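You operate a simulated robot arm through the tools that you are given. There is no shell and no other tool. Be economical: measure what you need, move in short steps, check, and stop when the job is done.

You are at the controls of a simulated robot arm. One attempt, no reset.

Task
Put things in order on the folding table top. At the end: the yellow battery pack stands on top of the white travel adapter; the green battery from the folding table top stands where the cedar block stood; the clear scent refill from the folding table top stands on top of the blue scent box; the cedar block from the folding table top is on the brown coaster; whatever was shut is shut again. Leave all else as you found it, and nothing knocked over.

Only the result counts: the job must be done as asked and must still hold three seconds after the hand-in. Knocking over, shifting, dropping, spilling or breaking anything else fails it.

Robot
A 5-joint arm with a two-finger parallel gripper, fixed in place. Base frame: the origin is at the foot of the arm, x ahead of it, y to its left, z up; the work surface is at about z = 0. Units: m, rad, N and s.
With the tool pointing down near the work surface it reaches from about 0.26 to 0.68 m from the base axis. Its first joint turns from -1.152 to 1.152 rad. The tool tilts only in the upright plane through the base axis and itself; it spins freely about its own axis. Payload 2.9 kg.
The tool frame sits at the grasp point between the pads (the TCP): z along the fingers, y along the line on which they close. The tips reach 0.03 m beyond it. Largest opening 0.11 m; finger width 0.02, thickness 0.01; the body of the gripper, 0.048 by 0.112 m, starts 0.055 m behind the TCP.
Orientation is that of the tool frame in the base frame, as a unit quaternion [w, x, y, z]. With the fingers straight down and closing along the base's y, the tool's x points along the base's -x, its y along +y and its z along -z.

Tools
- The arm moves only by the tool servo_tool. Its argument "plan" is a list of rows, each an object of numbers (a shift or turn left out is 0, a gripper value left out holds the last): "tx", "ty", "tz": the shift along the tool's x, y, z in m; "rx", "ry", "rz": the turn, a rotation vector about the tool's x, y, z in rad; "jaw": the closure, from 0 (fully open) to 1 (shut). In form: [{"tx": .., "ty": .., "tz": .., "rx": .., "ry": .., "rz": .., "jaw": ..}, ...]. A call has 1 to 20 rows; each row shifts and turns the commanded pose from where the row before left it, along the tool's axes as they then stand. Rows are played at 5 a second. More than 0.05 m and 0.15 rad between two rows, or a gripper value outside its range, and nothing of the call is played. A pose out of reach is approached as far as the arm can. The call stops where the force on the tool passes 40 N (or 10 N more than at its start, if that is more) or the arm is blocked; 0.2 s more then pass. Each finger travels about 0.108 m/s and halts on what it meets, pressing with about 34 N; the grip force reading is that of the motor and also rises with nothing between the fingers. The clock runs only during rows and for 0.2 s after the last one: add rows that do not move to give the fingers time. The reply holds the time, the measured pose of the TCP, the force on the tool along the base axes, the opening and the grip force, in the units named above and with some noise.
- Cameras (640 x 400 px; columns grow to the right, rows downward): "scene" is fixed at [0.0382, -0.4594, 0.5948]; the picture's right is [0.74, -0.68, 0.00], its down [-0.43, -0.47, -0.77] and it looks along [0.52, 0.57, -0.64] (base axes); focal length 284 px, centre (320, 200). "wrist" rides on the gripper at [0.072, 0.017, -0.103] in the tool frame; the picture's right is [-0.23, 0.97, 0.00], its down [-0.76, -0.18, -0.62] and it looks along [-0.61, -0.14, 0.78] (tool axes); focal length 222 px, centre (320, 200). There is no depth. A picture from a camera that has moved, and an enlarged one, comes with that camera's place and axes in the base frame and with its lens.
- grab_frame(camera): a new picture of that camera. The clock stands still meanwhile.
- enlarge(camera, box): a new picture of the part [left, top, right, bottom] of that camera's present view, enlarged. The clock stands still meanwhile.
- close_job(): hands the job in; it is judged then, once.

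Work in short steps. Places have to be worked out from the pictures, the camera data and where the tool is seen: move nearer, look again, correct. Check each grasp and each placing, and mend what went wrong. You have 120 turns and 84 pictures in all, those below and enlarged ones among them. Open the gripper and draw the arm clear of the work before you hand the job in, unless the task says otherwise; then end with one line.

The tools are called after "Call:" as name(argument=value, ...) on one line, values as JSON. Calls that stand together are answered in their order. servo_tool: Moves the arm, as the interface text tells. Its arguments: {"type":"object","properties":{"plan":{"type":"array"}},"required":["plan"]} The other tools are called the same way: grab_frame (camera) takes a picture; enlarge (camera, box) takes an enlarged picture of a part of a camera's view; close_job () hands the job in.

At the start:

```text
time_s: 0.0
tool_pos: [0.43, -0.1014, 0.3265]
tool_rot: [0.0, -0.001, 1.0, 0.0]
ft_force: [0.1, 0.3, 0.2]
grip_width: 0.1101
grasp_force: 0.2
```

scene: 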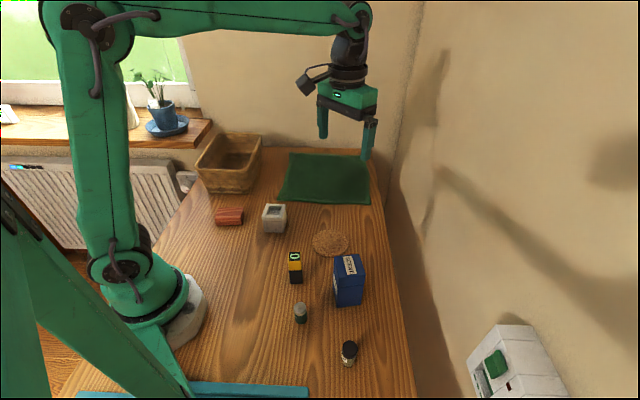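
wrist: 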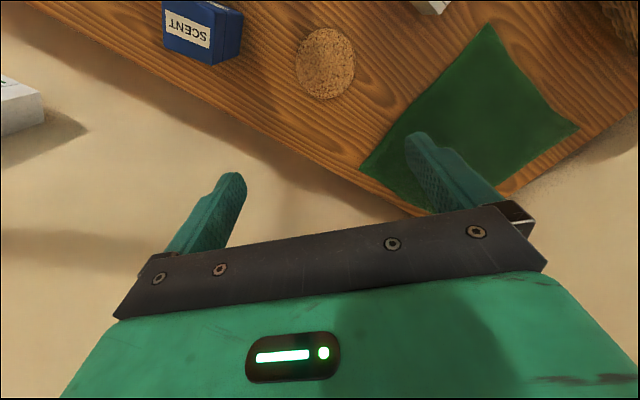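

I start by enlarging the scene's work area to identify the objects.

Call:
enlarge(camera="scene", box=[180, 180, 420, 330])

Call:
enlarge(camera="scene", box=[260, 250, 420, 400])

```text
2.67 times, centred on (300, 255) of scene
camera zoom: at [0.0382, -0.4594, 0.5948], right [0.74, -0.68, 0.0], down [-0.43, -0.47, -0.77], along [0.52, 0.57, -0.64], focal length 758 px, centre (373, 53)
```

zoom: 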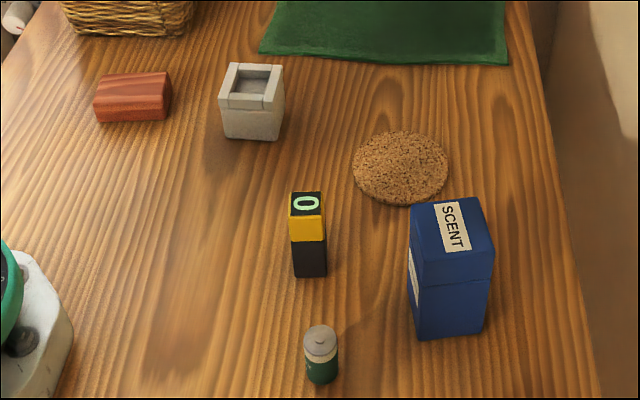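

```text
2.67 times, centred on (340, 325) of scene
camera zoom: at [0.0382, -0.4594, 0.5948], right [0.74, -0.68, 0.0], down [-0.43, -0.47, -0.77], along [0.52, 0.57, -0.64], focal length 758 px, centre (267, -133)
```

zoom: 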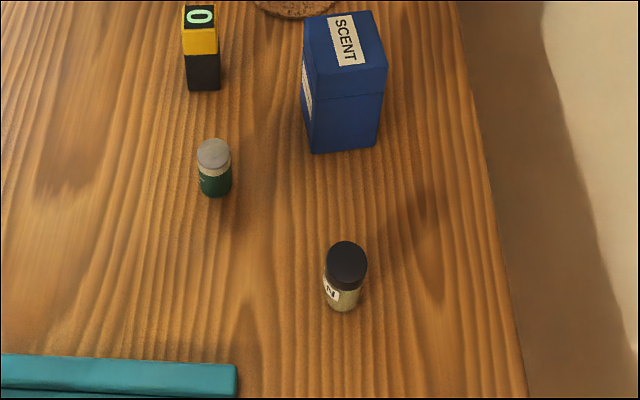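

The layout is clear: I estimate cedar (0.257,0.177), adapter (0.347,0.08), yellow pack (0.28,-0.107), battery (0.218,-0.20), refill (0.234,-0.327), box (0.345,-0.217), coaster (0.417,-0.085). I move over the cedar block to view it with the wrist camera.

Call:
servo_tool(plan=[{"tx": 0.02, "ty": 0.032, "tz": 0.014}, {"tx": 0.02, "ty": 0.032, "tz": 0.014}, {"tx": 0.02, "ty": 0.032, "tz": 0.014}, {"tx": 0.02, "ty": 0.032, "tz": 0.014}, {"tx": 0.02, "ty": 0.032, "tz": 0.014}, {"tx": 0.02, "ty": 0.032, "tz": 0.014}, {"tx": 0.02, "ty": 0.032, "tz": 0.014}, {"tx": 0.02, "ty": 0.032, "tz": 0.014}, {"tx": 0.02, "ty": 0.032, "tz": 0.014}, {}])

Call:
grab_frame(camera="wrist")

Call:
grab_frame(camera="scene")

```text
time_s: 2.2
tool_pos: [0.2474, 0.1877, 0.199]
tool_rot: [0.0, 0.0, 1.0, 0.001]
ft_force: [-0.3, 0.2, -0.9]
grip_width: 0.1101
grasp_force: 0.2
```

```text
79 pictures are left
camera wrist: at [0.1749, 0.2033, 0.302], right [0.23, 0.97, 0.0], down [0.76, -0.18, 0.62], along [0.61, -0.14, -0.78], focal length 222 px, centre (320, 200)
```

wrist: 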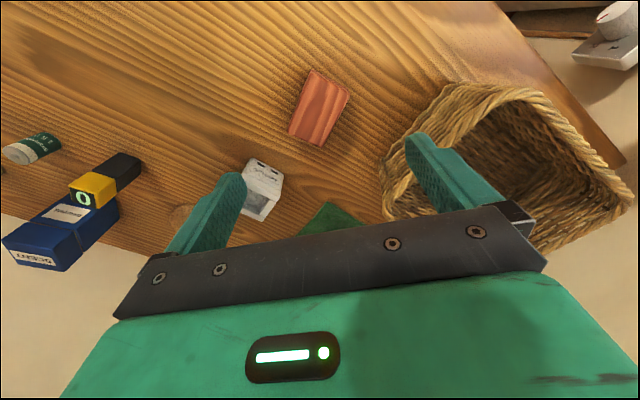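

```text
78 pictures are left
```

scene: 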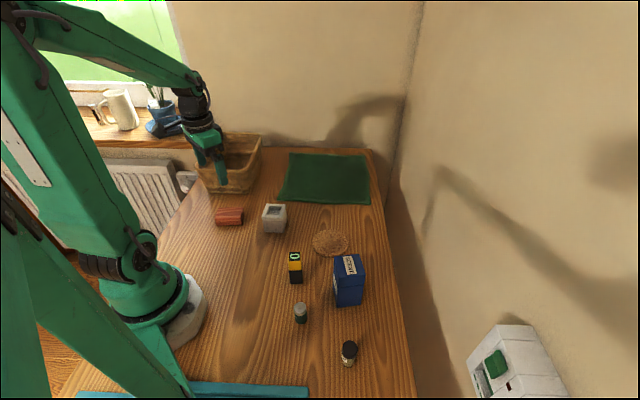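

Cedar visible just left of the basket. Enlarge for its exact outline.

Call:
enlarge(camera="wrist", box=[220, 40, 420, 240])

```text
2.00 times, centred on (320, 140) of wrist
camera zoom: at [0.1749, 0.2033, 0.302], right [0.23, 0.97, 0.0], down [0.76, -0.18, 0.62], along [0.61, -0.14, -0.78], focal length 444 px, centre (320, 320)
```

zoom: 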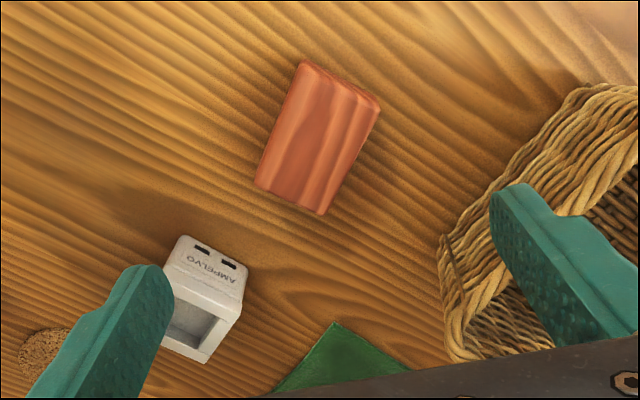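

Cedar is centred near (0.261,0.180), long axis about -0.66 rad, ~0.045 wide. I spin the tool to close across its width, partly close the jaw, and descend to z=0.12 to check.

Call:
servo_tool(plan=[{"tx": -0.0136, "ty": -0.008, "tz": 0.02, "jaw": 0.2}, {"rz": 0.132, "tz": 0.012}, {"rz": 0.132, "tz": 0.012}, {"rz": 0.132, "tz": 0.012}, {"rz": 0.132, "tz": 0.012}, {"rz": 0.132, "tz": 0.012}, {}])

Call:
grab_frame(camera="wrist")

Call:
enlarge(camera="scene", box=[170, 120, 330, 260])

```text
time_s: 3.8
tool_pos: [0.2633, 0.1776, 0.1194]
tool_rot: [0.0, 0.325, 0.946, 0.0]
ft_force: [0.6, 0.4, 0.6]
grip_width: 0.0879
grasp_force: 0.0
```

```text
76 pictures are left
camera wrist: at [0.2167, 0.2355, 0.2231], right [0.78, 0.63, 0.0], down [0.49, -0.61, 0.62], along [0.39, -0.48, -0.78], focal length 222 px, centre (320, 200)
```

wrist: 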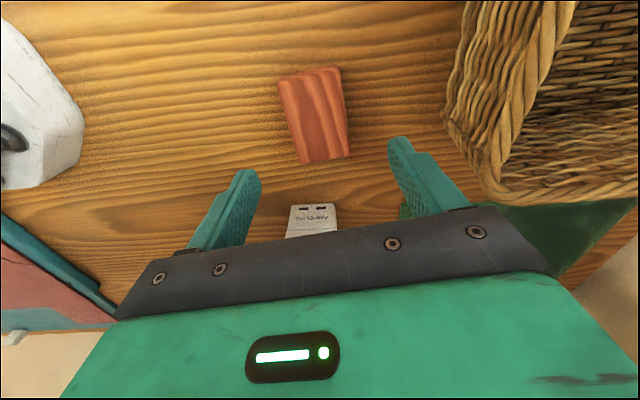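

```text
2.86 times, centred on (250, 190) of scene
camera zoom: at [0.0383, -0.4594, 0.5948], right [0.74, -0.68, 0.0], down [-0.43, -0.47, -0.77], along [0.52, 0.57, -0.64], focal length 812 px, centre (520, 229)
```

zoom: 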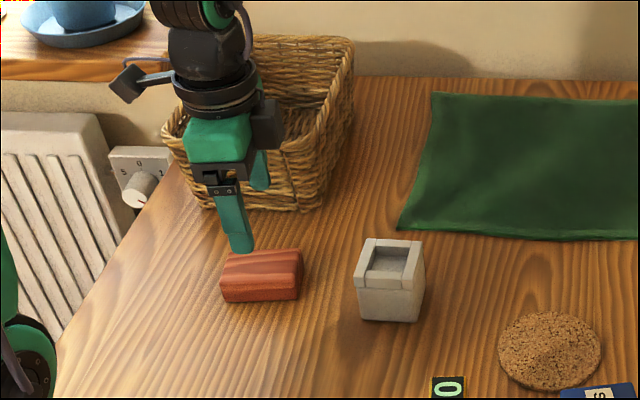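

Cedar's corners give centre (0.259,0.181), width angle ≈0.88 rad, well clear of the basket. I correct and descend to z≈0.036, then close.

Call:
servo_tool(plan=[{"tx": 0.005, "rz": 0.03, "tz": 0.02}, {"tz": 0.03}, {"tz": 0.02}, {"tz": 0.0135}, {}, {"jaw": 0.5}, {"jaw": 1.0}, {}, {}])

Call:
grab_frame(camera="wrist")

```text
time_s: 5.8
tool_pos: [0.2583, 0.1824, 0.0375]
tool_rot: [0.001, 0.339, 0.941, 0.0]
ft_force: [0.3, 1.1, 0.5]
grip_width: 0.0506
grasp_force: 33.7
```

```text
74 pictures are left
camera wrist: at [0.213, 0.2415, 0.1411], right [0.79, 0.61, 0.0], down [0.47, -0.62, 0.62], along [0.38, -0.5, -0.78], focal length 222 px, centre (320, 200)
```

wrist: 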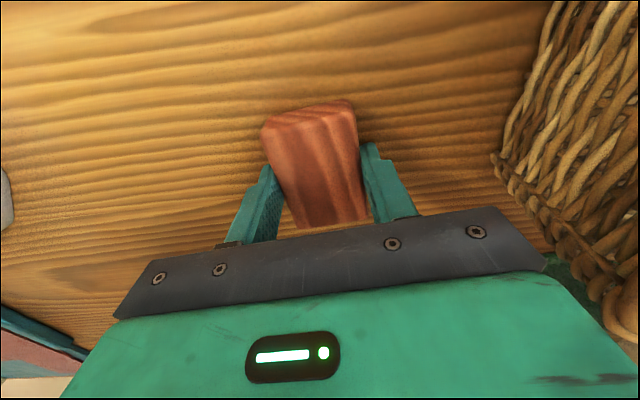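

Gripped at 0.0506 m. Lift and carry to above the coaster at about (0.414,-0.086).

Call:
servo_tool(plan=[{"tz": -0.02}, {"tz": -0.04}, {"tz": -0.05}, {"tx": -0.0364, "ty": -0.0134}, {"tx": -0.0364, "ty": -0.0134}, {"tx": -0.0364, "ty": -0.0134}, {"tx": -0.0364, "ty": -0.0134}, {"tx": -0.0364, "ty": -0.0134}, {"tx": -0.0364, "ty": -0.0134}, {"tx": -0.0364, "ty": -0.0134}, {"tx": -0.0364, "ty": -0.0134}, {}])

Call:
grab_frame(camera="wrist")

Call:
enlarge(camera="scene", box=[220, 130, 420, 310])

```text
time_s: 8.4
tool_pos: [0.4163, -0.0869, 0.1457]
tool_rot: [0.0, 0.338, 0.941, 0.0]
ft_force: [-0.3, -0.1, 0.0]
grip_width: 0.0508
grasp_force: 33.4
```

```text
73 pictures are left
camera wrist: at [0.3711, -0.0282, 0.2489], right [0.79, 0.61, 0.0], down [0.47, -0.62, 0.62], along [0.38, -0.5, -0.78], focal length 222 px, centre (320, 200)
```

wrist: 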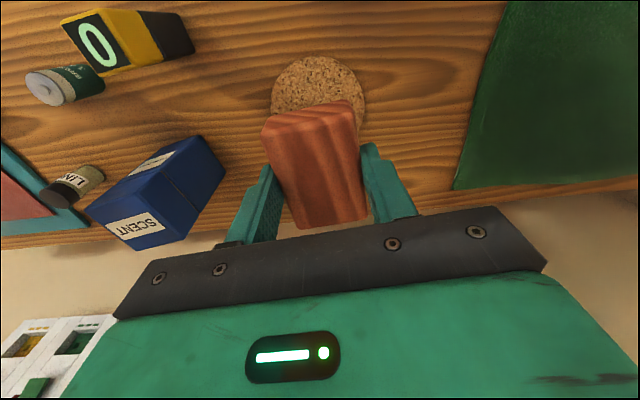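

```text
2.22 times, centred on (320, 220) of scene
camera zoom: at [0.0382, -0.4594, 0.5948], right [0.74, -0.68, 0.0], down [-0.43, -0.47, -0.77], along [0.52, 0.57, -0.64], focal length 632 px, centre (320, 156)
```

zoom: 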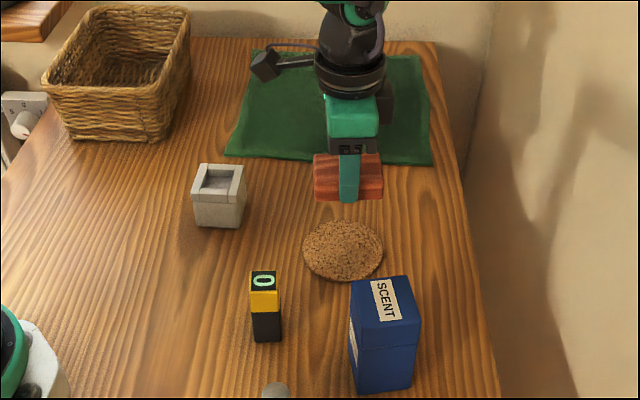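

Coaster centre ≈(0.412,-0.085); block is nearly over it. Descend to just above the coaster.

Call:
servo_tool(plan=[{"tx": 0.004, "tz": 0.03}, {"tz": 0.03}, {"tz": 0.025}, {"tz": 0.012}, {"tz": 0.003}, {}])

Call:
enlarge(camera="scene", box=[270, 180, 390, 270])

```text
time_s: 9.8
tool_pos: [0.4111, -0.0839, 0.0454]
tool_rot: [0.0, 0.338, 0.941, 0.0]
ft_force: [0.3, 0.7, -0.2]
grip_width: 0.051
grasp_force: 34.4
```

```text
4.44 times, centred on (330, 225) of scene
camera zoom: at [0.0383, -0.4594, 0.5948], right [0.74, -0.68, 0.0], down [-0.43, -0.47, -0.77], along [0.52, 0.57, -0.64], focal length 1264 px, centre (276, 89)
```

zoom: 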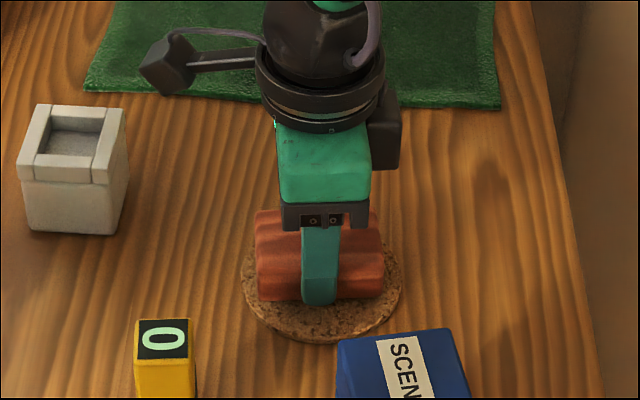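

Block is over the coaster; lower in small steps to feel contact.

Call:
servo_tool(plan=[{"tz": 0.0015}, {"tz": 0.0015}, {}])

```text
time_s: 10.6
tool_pos: [0.4124, -0.0845, 0.0439]
tool_rot: [0.0, 0.338, 0.941, 0.0]
ft_force: [-1.5, -0.9, 5.2]
grip_width: 0.0511
grasp_force: 33.5
```

Contact felt (5 N). Open and lift away, then look.

Call:
servo_tool(plan=[{"jaw": 0.45}, {"jaw": 0.3}, {"jaw": 0.2}, {}, {"tz": -0.03}, {"tz": -0.04}, {"tz": -0.05}, {}])

Call:
grab_frame(camera="wrist")

Call:
enlarge(camera="scene", box=[220, 180, 400, 330])

```text
time_s: 12.4
tool_pos: [0.4117, -0.0859, 0.1655]
tool_rot: [0.0, 0.338, 0.941, -0.001]
ft_force: [0.0, 0.3, -1.1]
grip_width: 0.088
grasp_force: 0.0
```

```text
70 pictures are left
camera wrist: at [0.3662, -0.0268, 0.2687], right [0.79, 0.61, 0.0], down [0.47, -0.62, 0.62], along [0.38, -0.5, -0.78], focal length 222 px, centre (320, 200)
```

wrist: 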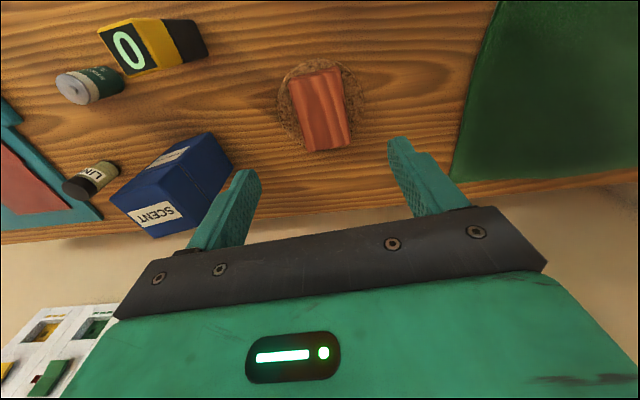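

```text
2.67 times, centred on (310, 255) of scene
camera zoom: at [0.0382, -0.4594, 0.5948], right [0.74, -0.68, 0.0], down [-0.43, -0.47, -0.77], along [0.52, 0.57, -0.64], focal length 758 px, centre (347, 53)
```

zoom: 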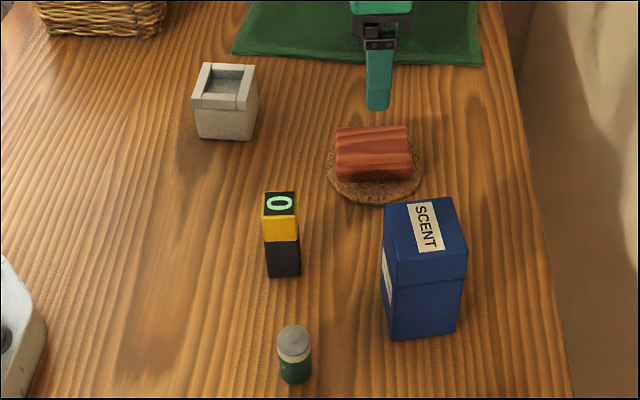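

Cedar sits on the coaster. Now move above the green battery (~(0.22,-0.20)) at same height for a look.

Call:
servo_tool(plan=[{"tx": 0.015, "ty": -0.0421}, {"tx": 0.015, "ty": -0.0421}, {"tx": 0.015, "ty": -0.0421}, {"tx": 0.015, "ty": -0.0421}, {"tx": 0.015, "ty": -0.0421}, {}])

Call:
grab_frame(camera="wrist")

```text
time_s: 13.8
tool_pos: [0.2188, -0.1981, 0.1626]
tool_rot: [-0.001, 0.338, 0.941, 0.0]
ft_force: [0.1, 0.2, -0.1]
grip_width: 0.0879
grasp_force: 0.0
```

```text
68 pictures are left
camera wrist: at [0.1737, -0.1399, 0.2659], right [0.79, 0.61, 0.0], down [0.47, -0.62, 0.62], along [0.38, -0.5, -0.78], focal length 222 px, centre (320, 200)
```

wrist: 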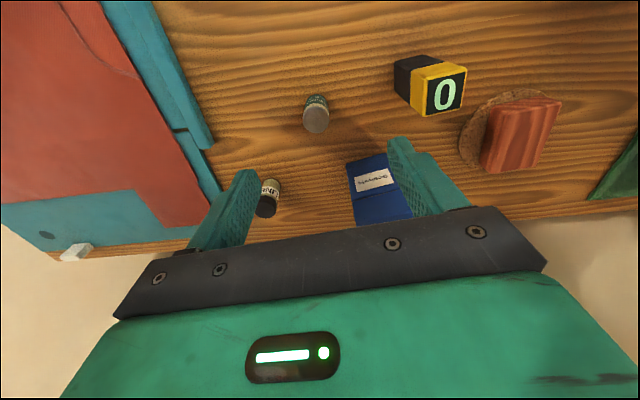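

Battery at ≈(0.216,-0.200), between the fingers. Narrow the jaw slightly, descend to z≈0.038 and grip.

Call:
servo_tool(plan=[{"tx": 0.001, "ty": -0.003, "tz": 0.02, "jaw": 0.35}, {"tz": 0.04}, {"tz": 0.04}, {"tz": 0.0245}, {}, {"jaw": 0.6}, {"jaw": 1.0}, {}, {}])

Call:
grab_frame(camera="wrist")

```text
time_s: 15.8
tool_pos: [0.2191, -0.1989, 0.0379]
tool_rot: [-0.001, 0.338, 0.941, 0.0]
ft_force: [-0.8, 0.0, 0.1]
grip_width: 0.0248
grasp_force: 34.0
```

```text
67 pictures are left
camera wrist: at [0.1729, -0.1398, 0.1413], right [0.79, 0.61, 0.0], down [0.47, -0.62, 0.62], along [0.38, -0.5, -0.78], focal length 222 px, centre (320, 200)
```

wrist: 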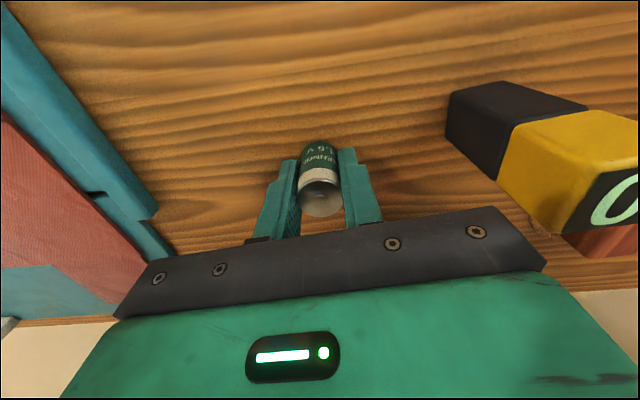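

Battery held (0.0248 m wide). Lift and carry on a curved path to where the cedar stood, (0.259,0.182).

Call:
servo_tool(plan=[{"tz": -0.03}, {"tz": -0.05}, {"tz": -0.045}, {"tx": 0.0083, "ty": 0.0448}, {"tx": 0.0083, "ty": 0.0448}, {"tx": 0.0083, "ty": 0.0448}, {"tx": 0.0083, "ty": 0.0448}, {"tx": 0.0083, "ty": 0.0448}, {"tx": 0.0342, "ty": 0.019}, {"tx": 0.0342, "ty": 0.019}, {"tx": 0.0342, "ty": 0.019}, {"tx": 0.0342, "ty": 0.019}, {"tx": 0.0342, "ty": 0.019}, {}])

Call:
enlarge(camera="scene", box=[160, 110, 420, 310])

```text
time_s: 18.8
tool_pos: [0.2579, 0.1838, 0.1635]
tool_rot: [0.0, 0.338, 0.941, 0.0]
ft_force: [0.3, -0.2, 0.1]
grip_width: 0.025
grasp_force: 34.5
```

```text
2.00 times, centred on (290, 210) of scene
camera zoom: at [0.0383, -0.4594, 0.5948], right [0.74, -0.68, 0.0], down [-0.43, -0.47, -0.77], along [0.52, 0.57, -0.64], focal length 569 px, centre (380, 180)
```

zoom: 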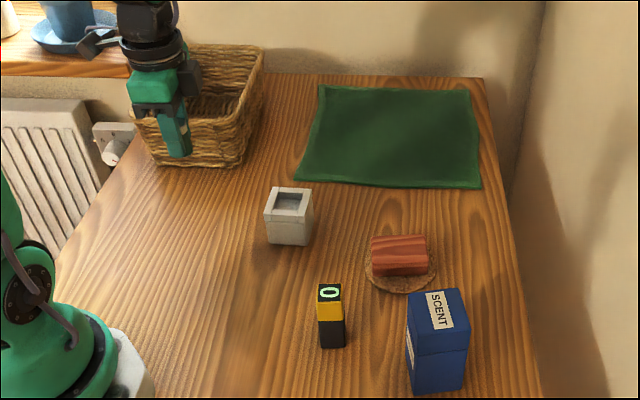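

Over the place. Descend to z≈0.040, then feel for contact.

Call:
servo_tool(plan=[{"tz": 0.04}, {"tz": 0.04}, {"tz": 0.03}, {"tz": 0.0125}, {"tz": 0.0015}, {"tz": 0.0015}, {}])

```text
time_s: 20.4
tool_pos: [0.2572, 0.1828, 0.0384]
tool_rot: [0.0, 0.339, 0.941, 0.0]
ft_force: [-1.0, 0.4, -0.2]
grip_width: 0.0248
grasp_force: 33.8
```

Call:
servo_tool(plan=[{"tz": 0.001}, {"tz": 0.001}, {}])

```text
time_s: 21.2
tool_pos: [0.2571, 0.1819, 0.0374]
tool_rot: [0.0, 0.337, 0.941, 0.001]
ft_force: [-0.2, -4.1, 23.1]
grip_width: 0.0249
grasp_force: 33.7
```

Firm contact (23 N); I ease back 1 mm, open, and lift straight up.

Call:
servo_tool(plan=[{"tz": -0.001}, {"jaw": 0.7}, {"jaw": 0.5}, {"jaw": 0.35}, {}, {"tz": -0.03}, {"tz": -0.04}, {"tz": -0.05}, {}])

Call:
grab_frame(camera="wrist")

Call:
enlarge(camera="scene", box=[190, 170, 350, 290])

```text
time_s: 23.2
tool_pos: [0.2565, 0.1793, 0.1563]
tool_rot: [0.001, 0.337, 0.941, -0.001]
ft_force: [-0.4, 0.2, 0.3]
grip_width: 0.0716
grasp_force: 0.0
```

```text
65 pictures are left
camera wrist: at [0.2115, 0.2386, 0.2595], right [0.79, 0.61, 0.0], down [0.47, -0.62, 0.62], along [0.38, -0.5, -0.78], focal length 222 px, centre (320, 200)
```

wrist: 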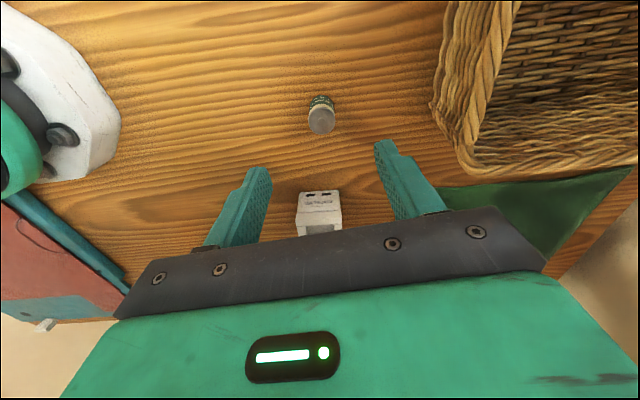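

```text
3.33 times, centred on (270, 230) of scene
camera zoom: at [0.0382, -0.4594, 0.5948], right [0.74, -0.68, 0.0], down [-0.43, -0.47, -0.77], along [0.52, 0.57, -0.64], focal length 948 px, centre (487, 100)
```

zoom: 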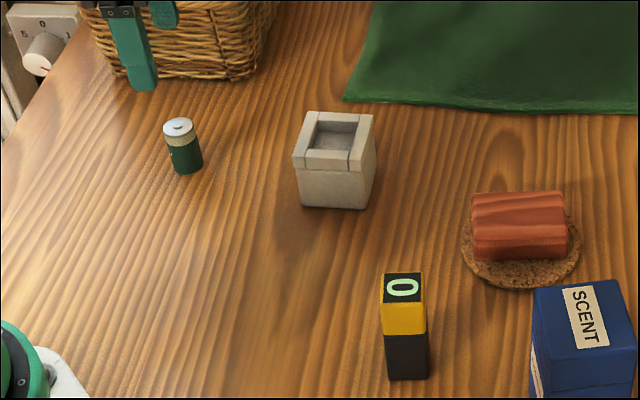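

Battery stands upright at the cedar's former place. Now view the adapter's top from above.

Call:
servo_tool(plan=[{"tx": -0.0433, "ty": -0.005, "tz": -0.01}, {"tx": -0.0433, "ty": -0.005, "tz": -0.01}, {"tx": -0.0433, "ty": -0.005, "tz": -0.01}, {}])

Call:
enlarge(camera="wrist", box=[220, 20, 420, 220])

```text
time_s: 24.2
tool_pos: [0.3487, 0.0866, 0.1868]
tool_rot: [0.0, 0.339, 0.941, 0.001]
ft_force: [0.1, 0.3, -0.9]
grip_width: 0.0719
grasp_force: 0.0
```

```text
2.00 times, centred on (320, 120) of wrist
camera zoom: at [0.3031, 0.1461, 0.2902], right [0.79, 0.61, 0.0], down [0.48, -0.62, 0.62], along [0.38, -0.5, -0.78], focal length 444 px, centre (320, 360)
```

zoom: 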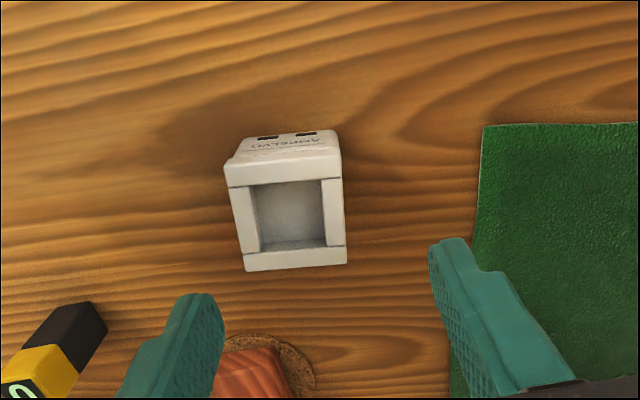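

The adapter top is a 0.058 m square with a ~0.037 recess, centre ≈(0.343,0.066), top ≈0.06 high, yaw ≈0.75 rad. Now view the yellow pack.

Call:
servo_tool(plan=[{"tx": -0.0141, "ty": -0.0387}, {"tx": -0.0141, "ty": -0.0387}, {"tx": -0.0141, "ty": -0.0387}, {"tx": -0.0141, "ty": -0.0387}, {"tx": -0.0141, "ty": -0.0387}, {}])

Call:
enlarge(camera="wrist", box=[220, 20, 420, 220])

Call:
enlarge(camera="scene", box=[260, 230, 380, 310])

```text
time_s: 25.6
tool_pos: [0.2785, -0.1069, 0.1863]
tool_rot: [0.0, 0.338, 0.941, -0.001]
ft_force: [0.2, -0.3, -0.7]
grip_width: 0.0716
grasp_force: 0.0
```

```text
2.00 times, centred on (320, 120) of wrist
camera zoom: at [0.2329, -0.0487, 0.2895], right [0.79, 0.61, 0.0], down [0.47, -0.62, 0.62], along [0.38, -0.5, -0.78], focal length 444 px, centre (320, 360)
```

zoom: 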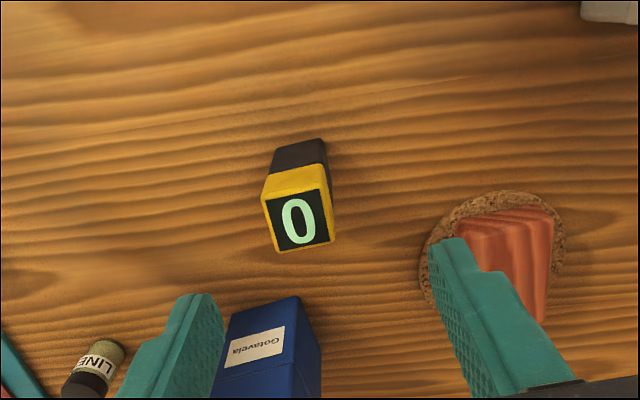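

```text
5.00 times, centred on (320, 270) of scene
camera zoom: at [0.0382, -0.4594, 0.5948], right [0.74, -0.68, 0.0], down [-0.43, -0.47, -0.77], along [0.52, 0.57, -0.64], focal length 1422 px, centre (320, -150)
```

zoom: 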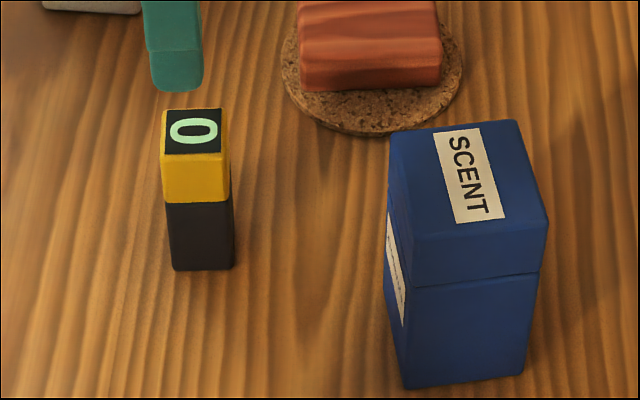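

Pack: ~0.030×0.026 cross-section, ~0.084 tall, centre ≈(0.274,-0.119), yaw ≈0.86. Align and descend partway (tips 0.03 above table), grip.

Call:
servo_tool(plan=[{"tx": -0.0045, "ty": -0.012, "rz": 0.02}, {"tz": 0.04}, {"tz": 0.04}, {"tz": 0.03}, {"tz": 0.014}, {}])

Call:
grab_frame(camera="wrist")

```text
time_s: 27.0
tool_pos: [0.2738, -0.1192, 0.0632]
tool_rot: [0.0, 0.347, 0.938, -0.001]
ft_force: [0.1, -0.3, 0.5]
grip_width: 0.0715
grasp_force: 0.0
```

```text
60 pictures are left
camera wrist: at [0.23, -0.0593, 0.1666], right [0.81, 0.59, 0.0], down [0.46, -0.63, 0.62], along [0.37, -0.5, -0.78], focal length 222 px, centre (320, 200)
```

wrist: 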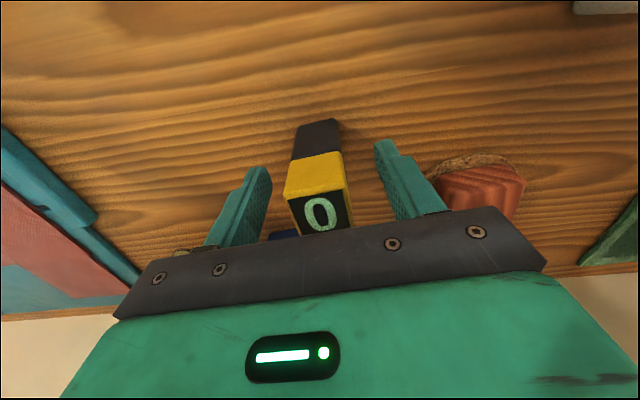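

Pack is centred between the fingers; close and check.

Call:
servo_tool(plan=[{"jaw": 0.55}, {"jaw": 0.75}, {"jaw": 1.0}, {}, {}, {"tz": -0.02}, {"tz": -0.04}, {"tz": -0.05}, {}])

Call:
grab_frame(camera="wrist")

Call:
enlarge(camera="scene", box=[230, 140, 390, 300])

```text
time_s: 29.0
tool_pos: [0.2734, -0.1186, 0.1756]
tool_rot: [0.0, 0.347, 0.938, 0.0]
ft_force: [-0.4, -0.1, -1.0]
grip_width: 0.0295
grasp_force: 34.2
```

```text
59 pictures are left
camera wrist: at [0.2299, -0.0589, 0.2789], right [0.81, 0.59, 0.0], down [0.46, -0.63, 0.62], along [0.37, -0.5, -0.78], focal length 222 px, centre (320, 200)
```

wrist: 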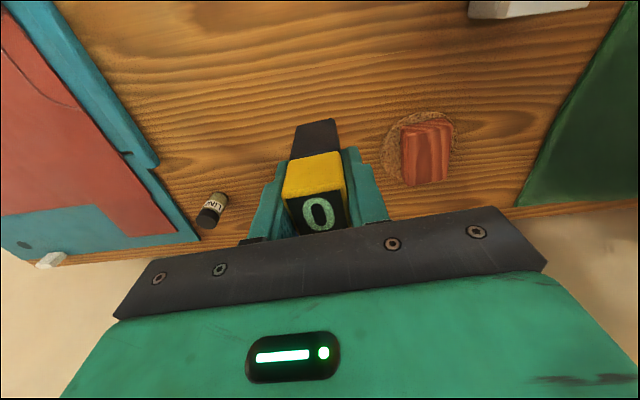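

```text
2.50 times, centred on (310, 220) of scene
camera zoom: at [0.0382, -0.4594, 0.5948], right [0.74, -0.68, 0.0], down [-0.43, -0.47, -0.77], along [0.52, 0.57, -0.64], focal length 711 px, centre (345, 150)
```

zoom: 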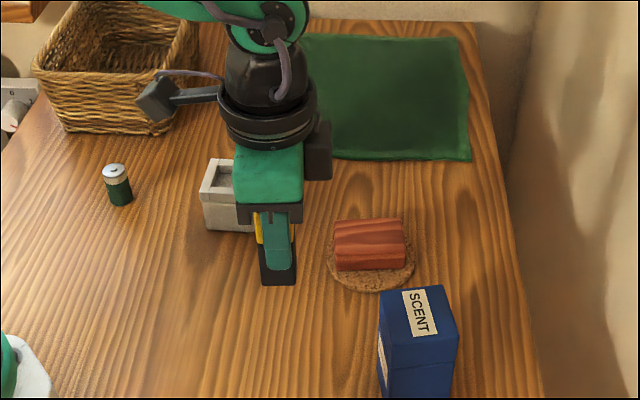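

Pack is firmly held, bottom ~0.063 below TCP. Carry to above the adapter and turn to its yaw (0.75), then check alignment.

Call:
servo_tool(plan=[{"tx": 0.013, "ty": 0.0371}, {"tx": 0.013, "ty": 0.0371}, {"tx": 0.013, "ty": 0.0371}, {"tx": 0.013, "ty": 0.0371}, {"tx": 0.013, "ty": 0.0371}, {"rz": 0.11}, {}])

Call:
grab_frame(camera="wrist")

Call:
enlarge(camera="scene", box=[220, 130, 340, 250])

```text
time_s: 30.6
tool_pos: [0.3445, 0.0643, 0.174]
tool_rot: [0.0, 0.399, 0.917, -0.001]
ft_force: [-0.6, -0.1, -0.9]
grip_width: 0.0297
grasp_force: 33.9
```

```text
57 pictures are left
camera wrist: at [0.308, 0.1289, 0.2768], right [0.87, 0.5, 0.0], down [0.39, -0.68, 0.62], along [0.31, -0.54, -0.78], focal length 222 px, centre (320, 200)
```

wrist: 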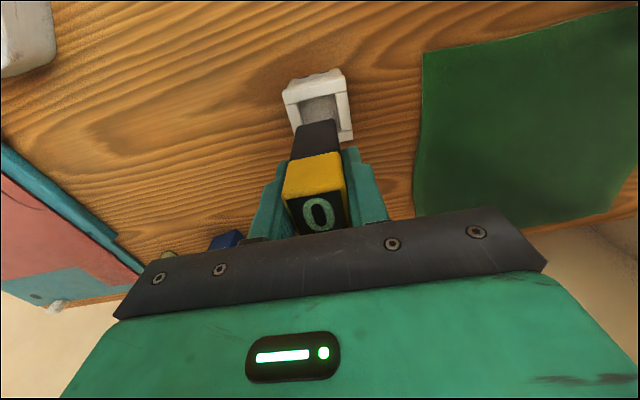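

```text
3.33 times, centred on (280, 190) of scene
camera zoom: at [0.0383, -0.4594, 0.5948], right [0.74, -0.68, 0.0], down [-0.43, -0.47, -0.77], along [0.52, 0.57, -0.64], focal length 948 px, centre (453, 233)
```

zoom: 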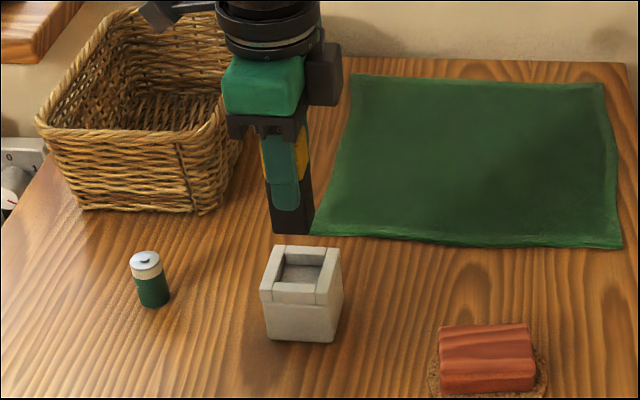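

Enlarge to compare recess and pack edges in the wrist view.

Call:
enlarge(camera="wrist", box=[260, 50, 380, 170])

```text
3.33 times, centred on (320, 110) of wrist
camera zoom: at [0.308, 0.1289, 0.2768], right [0.87, 0.5, 0.0], down [0.39, -0.68, 0.62], along [0.31, -0.54, -0.78], focal length 740 px, centre (320, 500)
```

zoom: 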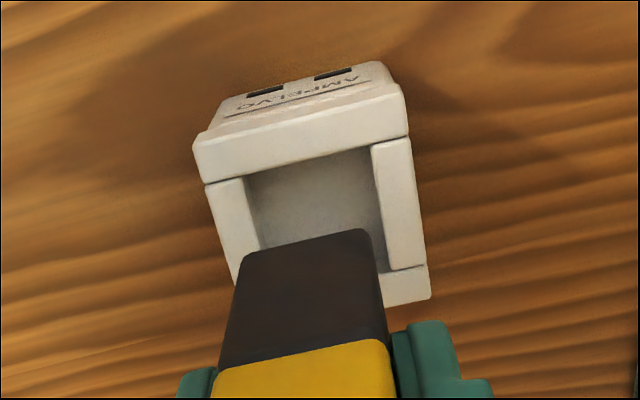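

Pack and recess agree to ~1 mm and yaw matches. Nudge and descend to just above the rim, then check.

Call:
servo_tool(plan=[{"tx": -0.001, "ty": 0.001}, {"tz": 0.025}, {"tz": 0.017}, {}])

Call:
enlarge(camera="wrist", box=[260, 70, 380, 190])

Call:
enlarge(camera="scene", box=[230, 160, 320, 250])

```text
time_s: 31.6
tool_pos: [0.3475, 0.0647, 0.133]
tool_rot: [-0.001, 0.399, 0.917, 0.0]
ft_force: [0.1, -0.2, -1.9]
grip_width: 0.0298
grasp_force: 34.2
```

```text
3.33 times, centred on (320, 130) of wrist
camera zoom: at [0.3106, 0.1286, 0.2363], right [0.87, 0.5, 0.0], down [0.39, -0.68, 0.62], along [0.31, -0.54, -0.78], focal length 740 px, centre (320, 433)
```

zoom: 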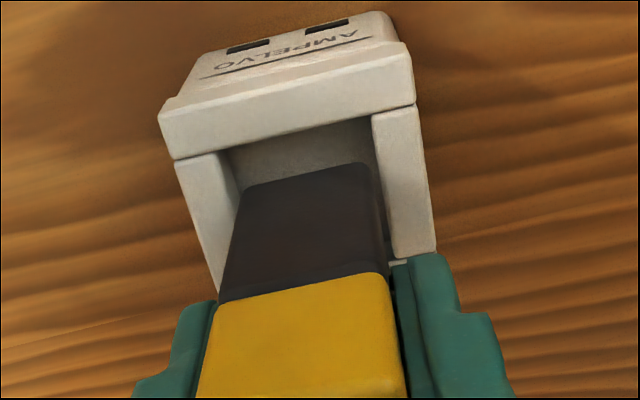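

```text
4.44 times, centred on (275, 205) of scene
camera zoom: at [0.0383, -0.4594, 0.5948], right [0.74, -0.68, 0.0], down [-0.43, -0.47, -0.77], along [0.52, 0.57, -0.64], focal length 1264 px, centre (520, 178)
```

zoom: 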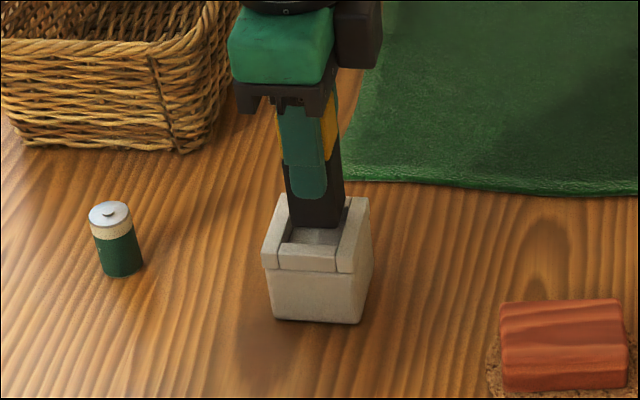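

Still aligned (shift ~1.5 mm back). Lower into the recess in small steps.

Call:
servo_tool(plan=[{"tx": 0.0015}, {"tz": 0.004}, {"tz": 0.004}, {"tz": 0.003}, {"tz": 0.003}, {}])

Call:
enlarge(camera="wrist", box=[260, 70, 380, 190])

Call:
enlarge(camera="scene", box=[230, 160, 320, 250])

```text
time_s: 33.0
tool_pos: [0.3466, 0.064, 0.1165]
tool_rot: [0.0, 0.398, 0.918, 0.0]
ft_force: [0.6, 0.3, -2.4]
grip_width: 0.0298
grasp_force: 34.1
```

```text
3.33 times, centred on (320, 130) of wrist
camera zoom: at [0.3093, 0.1285, 0.2209], right [0.87, 0.5, 0.0], down [0.39, -0.68, 0.62], along [0.31, -0.54, -0.78], focal length 740 px, centre (320, 433)
```

zoom: 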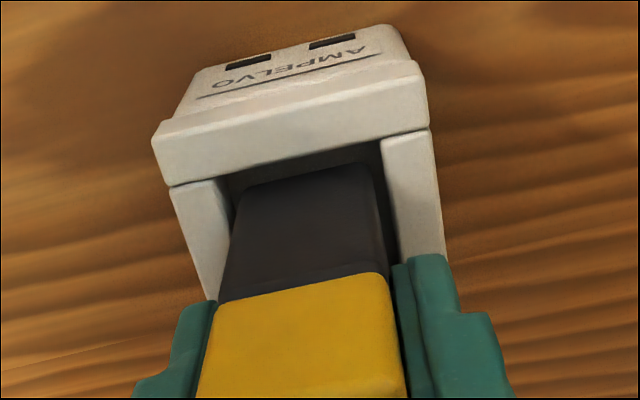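

```text
4.44 times, centred on (275, 205) of scene
camera zoom: at [0.0383, -0.4594, 0.5948], right [0.74, -0.68, 0.0], down [-0.43, -0.47, -0.77], along [0.52, 0.57, -0.64], focal length 1264 px, centre (520, 178)
```

zoom: 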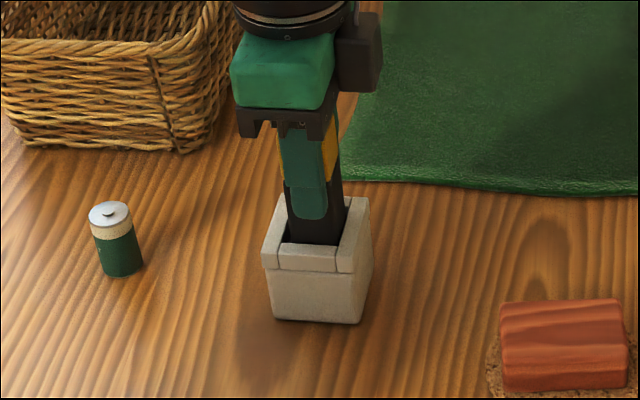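

The pack has entered the recess with clearance both sides. Continue 2 mm steps until contact.

Call:
servo_tool(plan=[{"tz": 0.002}, {"tz": 0.002}, {"tz": 0.002}, {}])

```text
time_s: 34.0
tool_pos: [0.3456, 0.0645, 0.112]
tool_rot: [0.0, 0.399, 0.917, 0.0]
ft_force: [-5.6, -5.0, 21.8]
grip_width: 0.0298
grasp_force: 33.9
```

Contact at z=0.112 (floor ≈0.049), 22 N. Ease 1 mm and verify the seating before releasing.

Call:
servo_tool(plan=[{"tz": -0.001}, {}])

Call:
enlarge(camera="wrist", box=[260, 70, 380, 190])

Call:
enlarge(camera="scene", box=[250, 180, 310, 240])

```text
time_s: 34.6
tool_pos: [0.3465, 0.0648, 0.1118]
tool_rot: [0.0, 0.398, 0.917, -0.001]
ft_force: [0.6, -1.8, 4.4]
grip_width: 0.0296
grasp_force: 34.4
```

```text
3.33 times, centred on (320, 130) of wrist
camera zoom: at [0.3095, 0.1292, 0.2148], right [0.87, 0.5, 0.0], down [0.39, -0.68, 0.62], along [0.31, -0.54, -0.78], focal length 740 px, centre (320, 433)
```

zoom: 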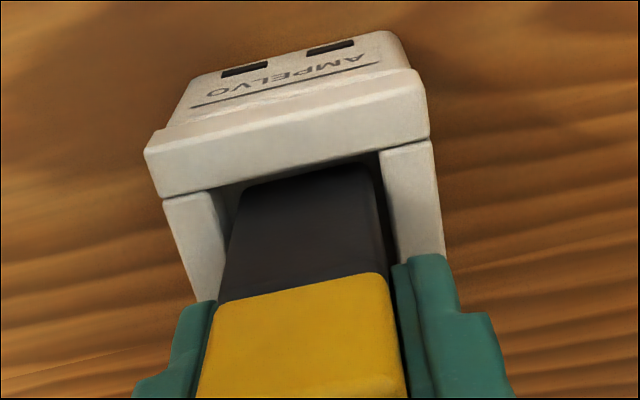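

```text
6.67 times, centred on (280, 210) of scene
camera zoom: at [0.0382, -0.4594, 0.5948], right [0.74, -0.68, 0.0], down [-0.43, -0.47, -0.77], along [0.52, 0.57, -0.64], focal length 1896 px, centre (587, 133)
```

zoom: 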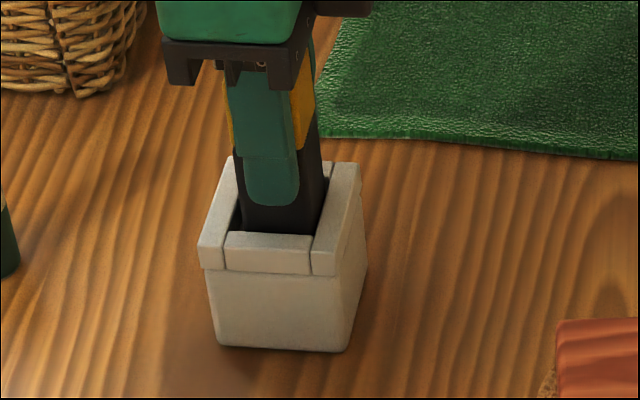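

Seated within the rim. Release and rise straight up.

Call:
servo_tool(plan=[{"jaw": 0.65}, {"jaw": 0.45}, {"jaw": 0.35}, {}, {"tz": -0.03}, {"tz": -0.04}, {"tz": -0.04}, {}])

Call:
grab_frame(camera="wrist")

Call:
enlarge(camera="scene", box=[200, 150, 400, 310])

```text
time_s: 36.4
tool_pos: [0.3458, 0.0634, 0.2237]
tool_rot: [0.0, 0.398, 0.917, 0.0]
ft_force: [-0.3, -0.1, 0.5]
grip_width: 0.0716
grasp_force: 0.1
```

```text
48 pictures are left
camera wrist: at [0.309, 0.1278, 0.3279], right [0.87, 0.5, 0.0], down [0.39, -0.68, 0.62], along [0.31, -0.54, -0.78], focal length 222 px, centre (320, 200)
```

wrist: 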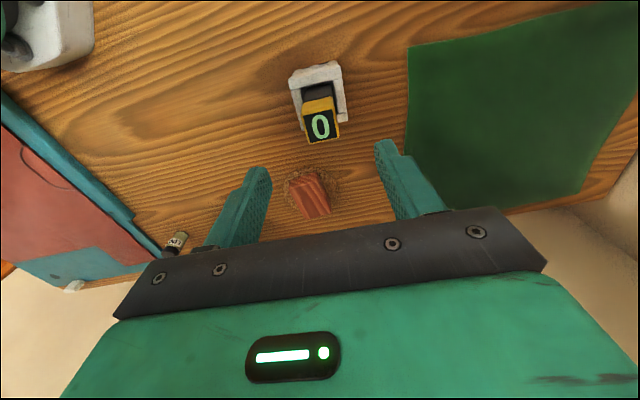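

```text
2.50 times, centred on (300, 230) of scene
camera zoom: at [0.0382, -0.4594, 0.5948], right [0.74, -0.68, 0.0], down [-0.43, -0.47, -0.77], along [0.52, 0.57, -0.64], focal length 711 px, centre (370, 125)
```

zoom: 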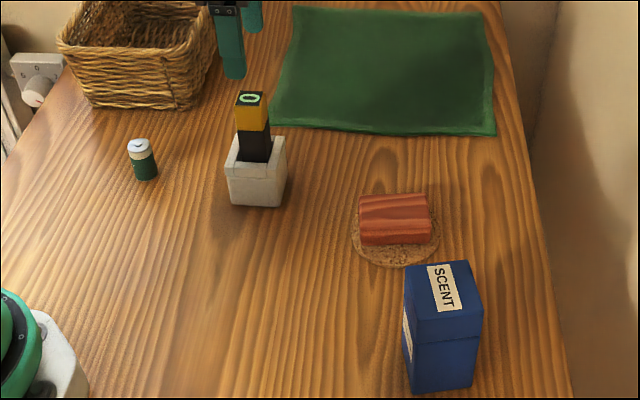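

Pack stands in the adapter. Now move over the scent box to measure it and the refill.

Call:
servo_tool(plan=[{"tx": -0.0289, "ty": -0.0262}, {"tx": -0.0289, "ty": -0.0262}, {"tx": -0.0289, "ty": -0.0262}, {"tx": -0.0289, "ty": -0.0262}, {"tx": -0.0289, "ty": -0.0262}, {"tx": -0.0289, "ty": -0.0262}, {"tx": -0.0289, "ty": -0.0262}, {}])

Call:
grab_frame(camera="wrist")

Call:
enlarge(camera="wrist", box=[220, 20, 420, 220])

```text
time_s: 38.2
tool_pos: [0.3499, -0.2097, 0.2237]
tool_rot: [0.0, 0.398, 0.918, 0.0]
ft_force: [0.1, 0.3, 0.1]
grip_width: 0.0715
grasp_force: 0.1
```

```text
46 pictures are left
camera wrist: at [0.313, -0.1459, 0.3262], right [0.87, 0.5, 0.0], down [0.39, -0.68, 0.62], along [0.31, -0.54, -0.78], focal length 222 px, centre (320, 200)
```

wrist: 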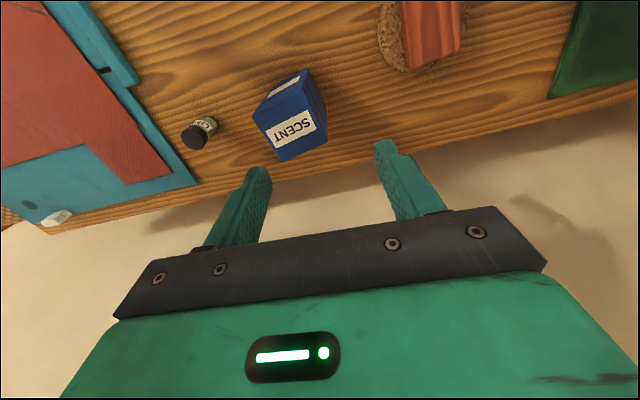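

```text
2.00 times, centred on (320, 120) of wrist
camera zoom: at [0.313, -0.1459, 0.3262], right [0.87, 0.5, 0.0], down [0.39, -0.68, 0.62], along [0.31, -0.54, -0.78], focal length 444 px, centre (320, 360)
```

zoom: 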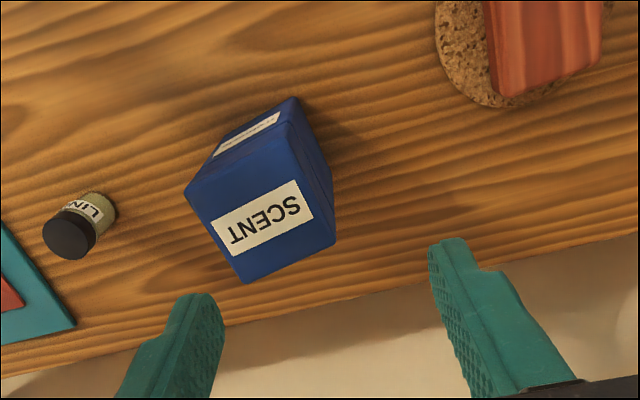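

Heights need a better look: enlarge the scene view of box and refill.

Call:
enlarge(camera="scene", box=[310, 240, 400, 320])

Call:
enlarge(camera="scene", box=[320, 320, 390, 380])

```text
5.00 times, centred on (355, 280) of scene
camera zoom: at [0.0382, -0.4594, 0.5948], right [0.74, -0.68, 0.0], down [-0.43, -0.47, -0.77], along [0.52, 0.57, -0.64], focal length 1422 px, centre (145, -200)
```

zoom: 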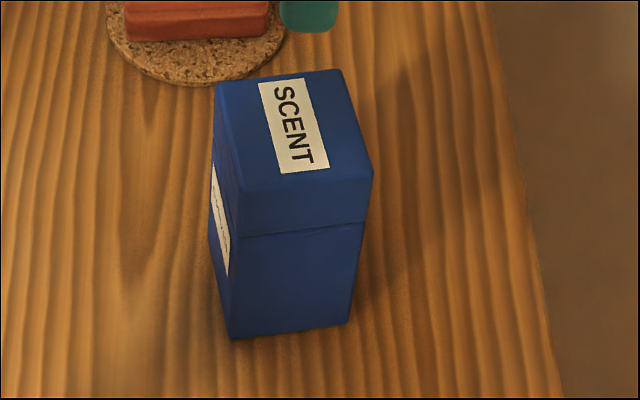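

```text
6.67 times, centred on (355, 350) of scene
camera zoom: at [0.0382, -0.4594, 0.5948], right [0.74, -0.68, 0.0], down [-0.43, -0.47, -0.77], along [0.52, 0.57, -0.64], focal length 1896 px, centre (87, -800)
```

zoom: 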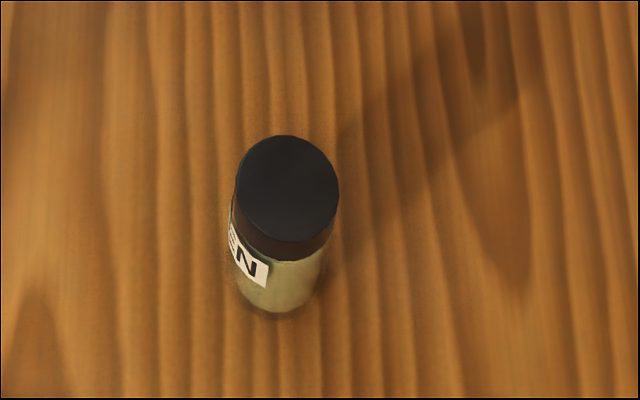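

Box top: centre ≈(0.330,-0.2285), h≈0.11, ~0.056 square. Refill ≈(0.23,-0.327), ~0.062 tall. Move over the refill.

Call:
servo_tool(plan=[{"ty": -0.0417}, {"ty": -0.0417}, {"ty": -0.0417, "tx": -0.003}, {"ty": -0.0417}, {"tz": 0.04}, {}])

Call:
enlarge(camera="wrist", box=[220, 20, 420, 220])

```text
time_s: 39.6
tool_pos: [0.2316, -0.3237, 0.1817]
tool_rot: [0.0, 0.398, 0.917, 0.0]
ft_force: [-0.2, -0.2, -1.2]
grip_width: 0.0717
grasp_force: 0.2
```

```text
2.00 times, centred on (320, 120) of wrist
camera zoom: at [0.1943, -0.2599, 0.2848], right [0.87, 0.5, 0.0], down [0.39, -0.68, 0.62], along [0.31, -0.54, -0.78], focal length 444 px, centre (320, 360)
```

zoom: 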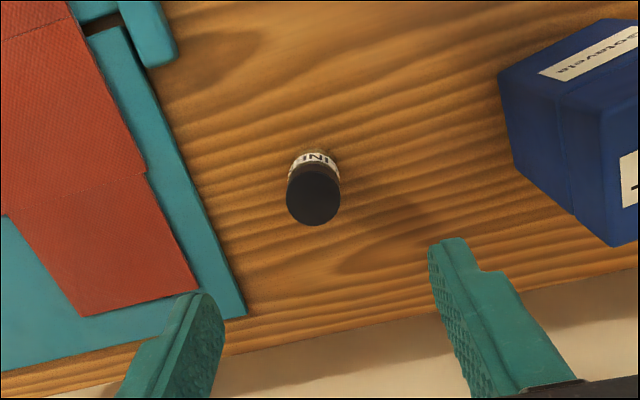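

Refill at ≈(0.229,-0.327); shift 4 mm and descend to z≈0.045, grip.

Call:
servo_tool(plan=[{"ty": -0.004, "tz": 0.03}, {"tz": 0.045}, {"tz": 0.035}, {"tz": 0.0265}, {}, {"jaw": 0.6}, {"jaw": 1.0}, {}, {}])

Call:
grab_frame(camera="wrist")

```text
time_s: 41.6
tool_pos: [0.2268, -0.3281, 0.0439]
tool_rot: [0.001, 0.398, 0.917, -0.001]
ft_force: [-0.3, -0.2, 0.3]
grip_width: 0.0279
grasp_force: 33.9
```

```text
41 pictures are left
camera wrist: at [0.1905, -0.2635, 0.1485], right [0.87, 0.5, 0.0], down [0.39, -0.68, 0.62], along [0.31, -0.54, -0.78], focal length 222 px, centre (320, 200)
```

wrist: 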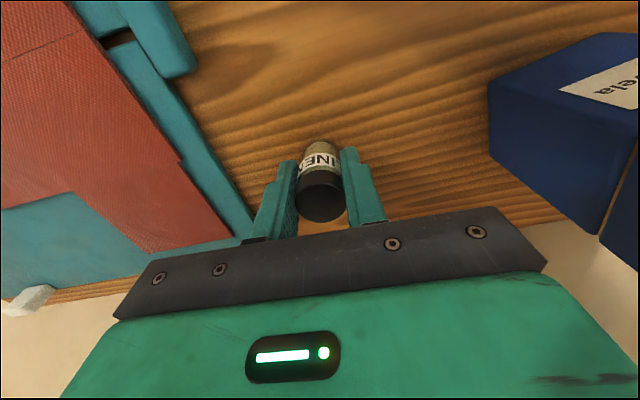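

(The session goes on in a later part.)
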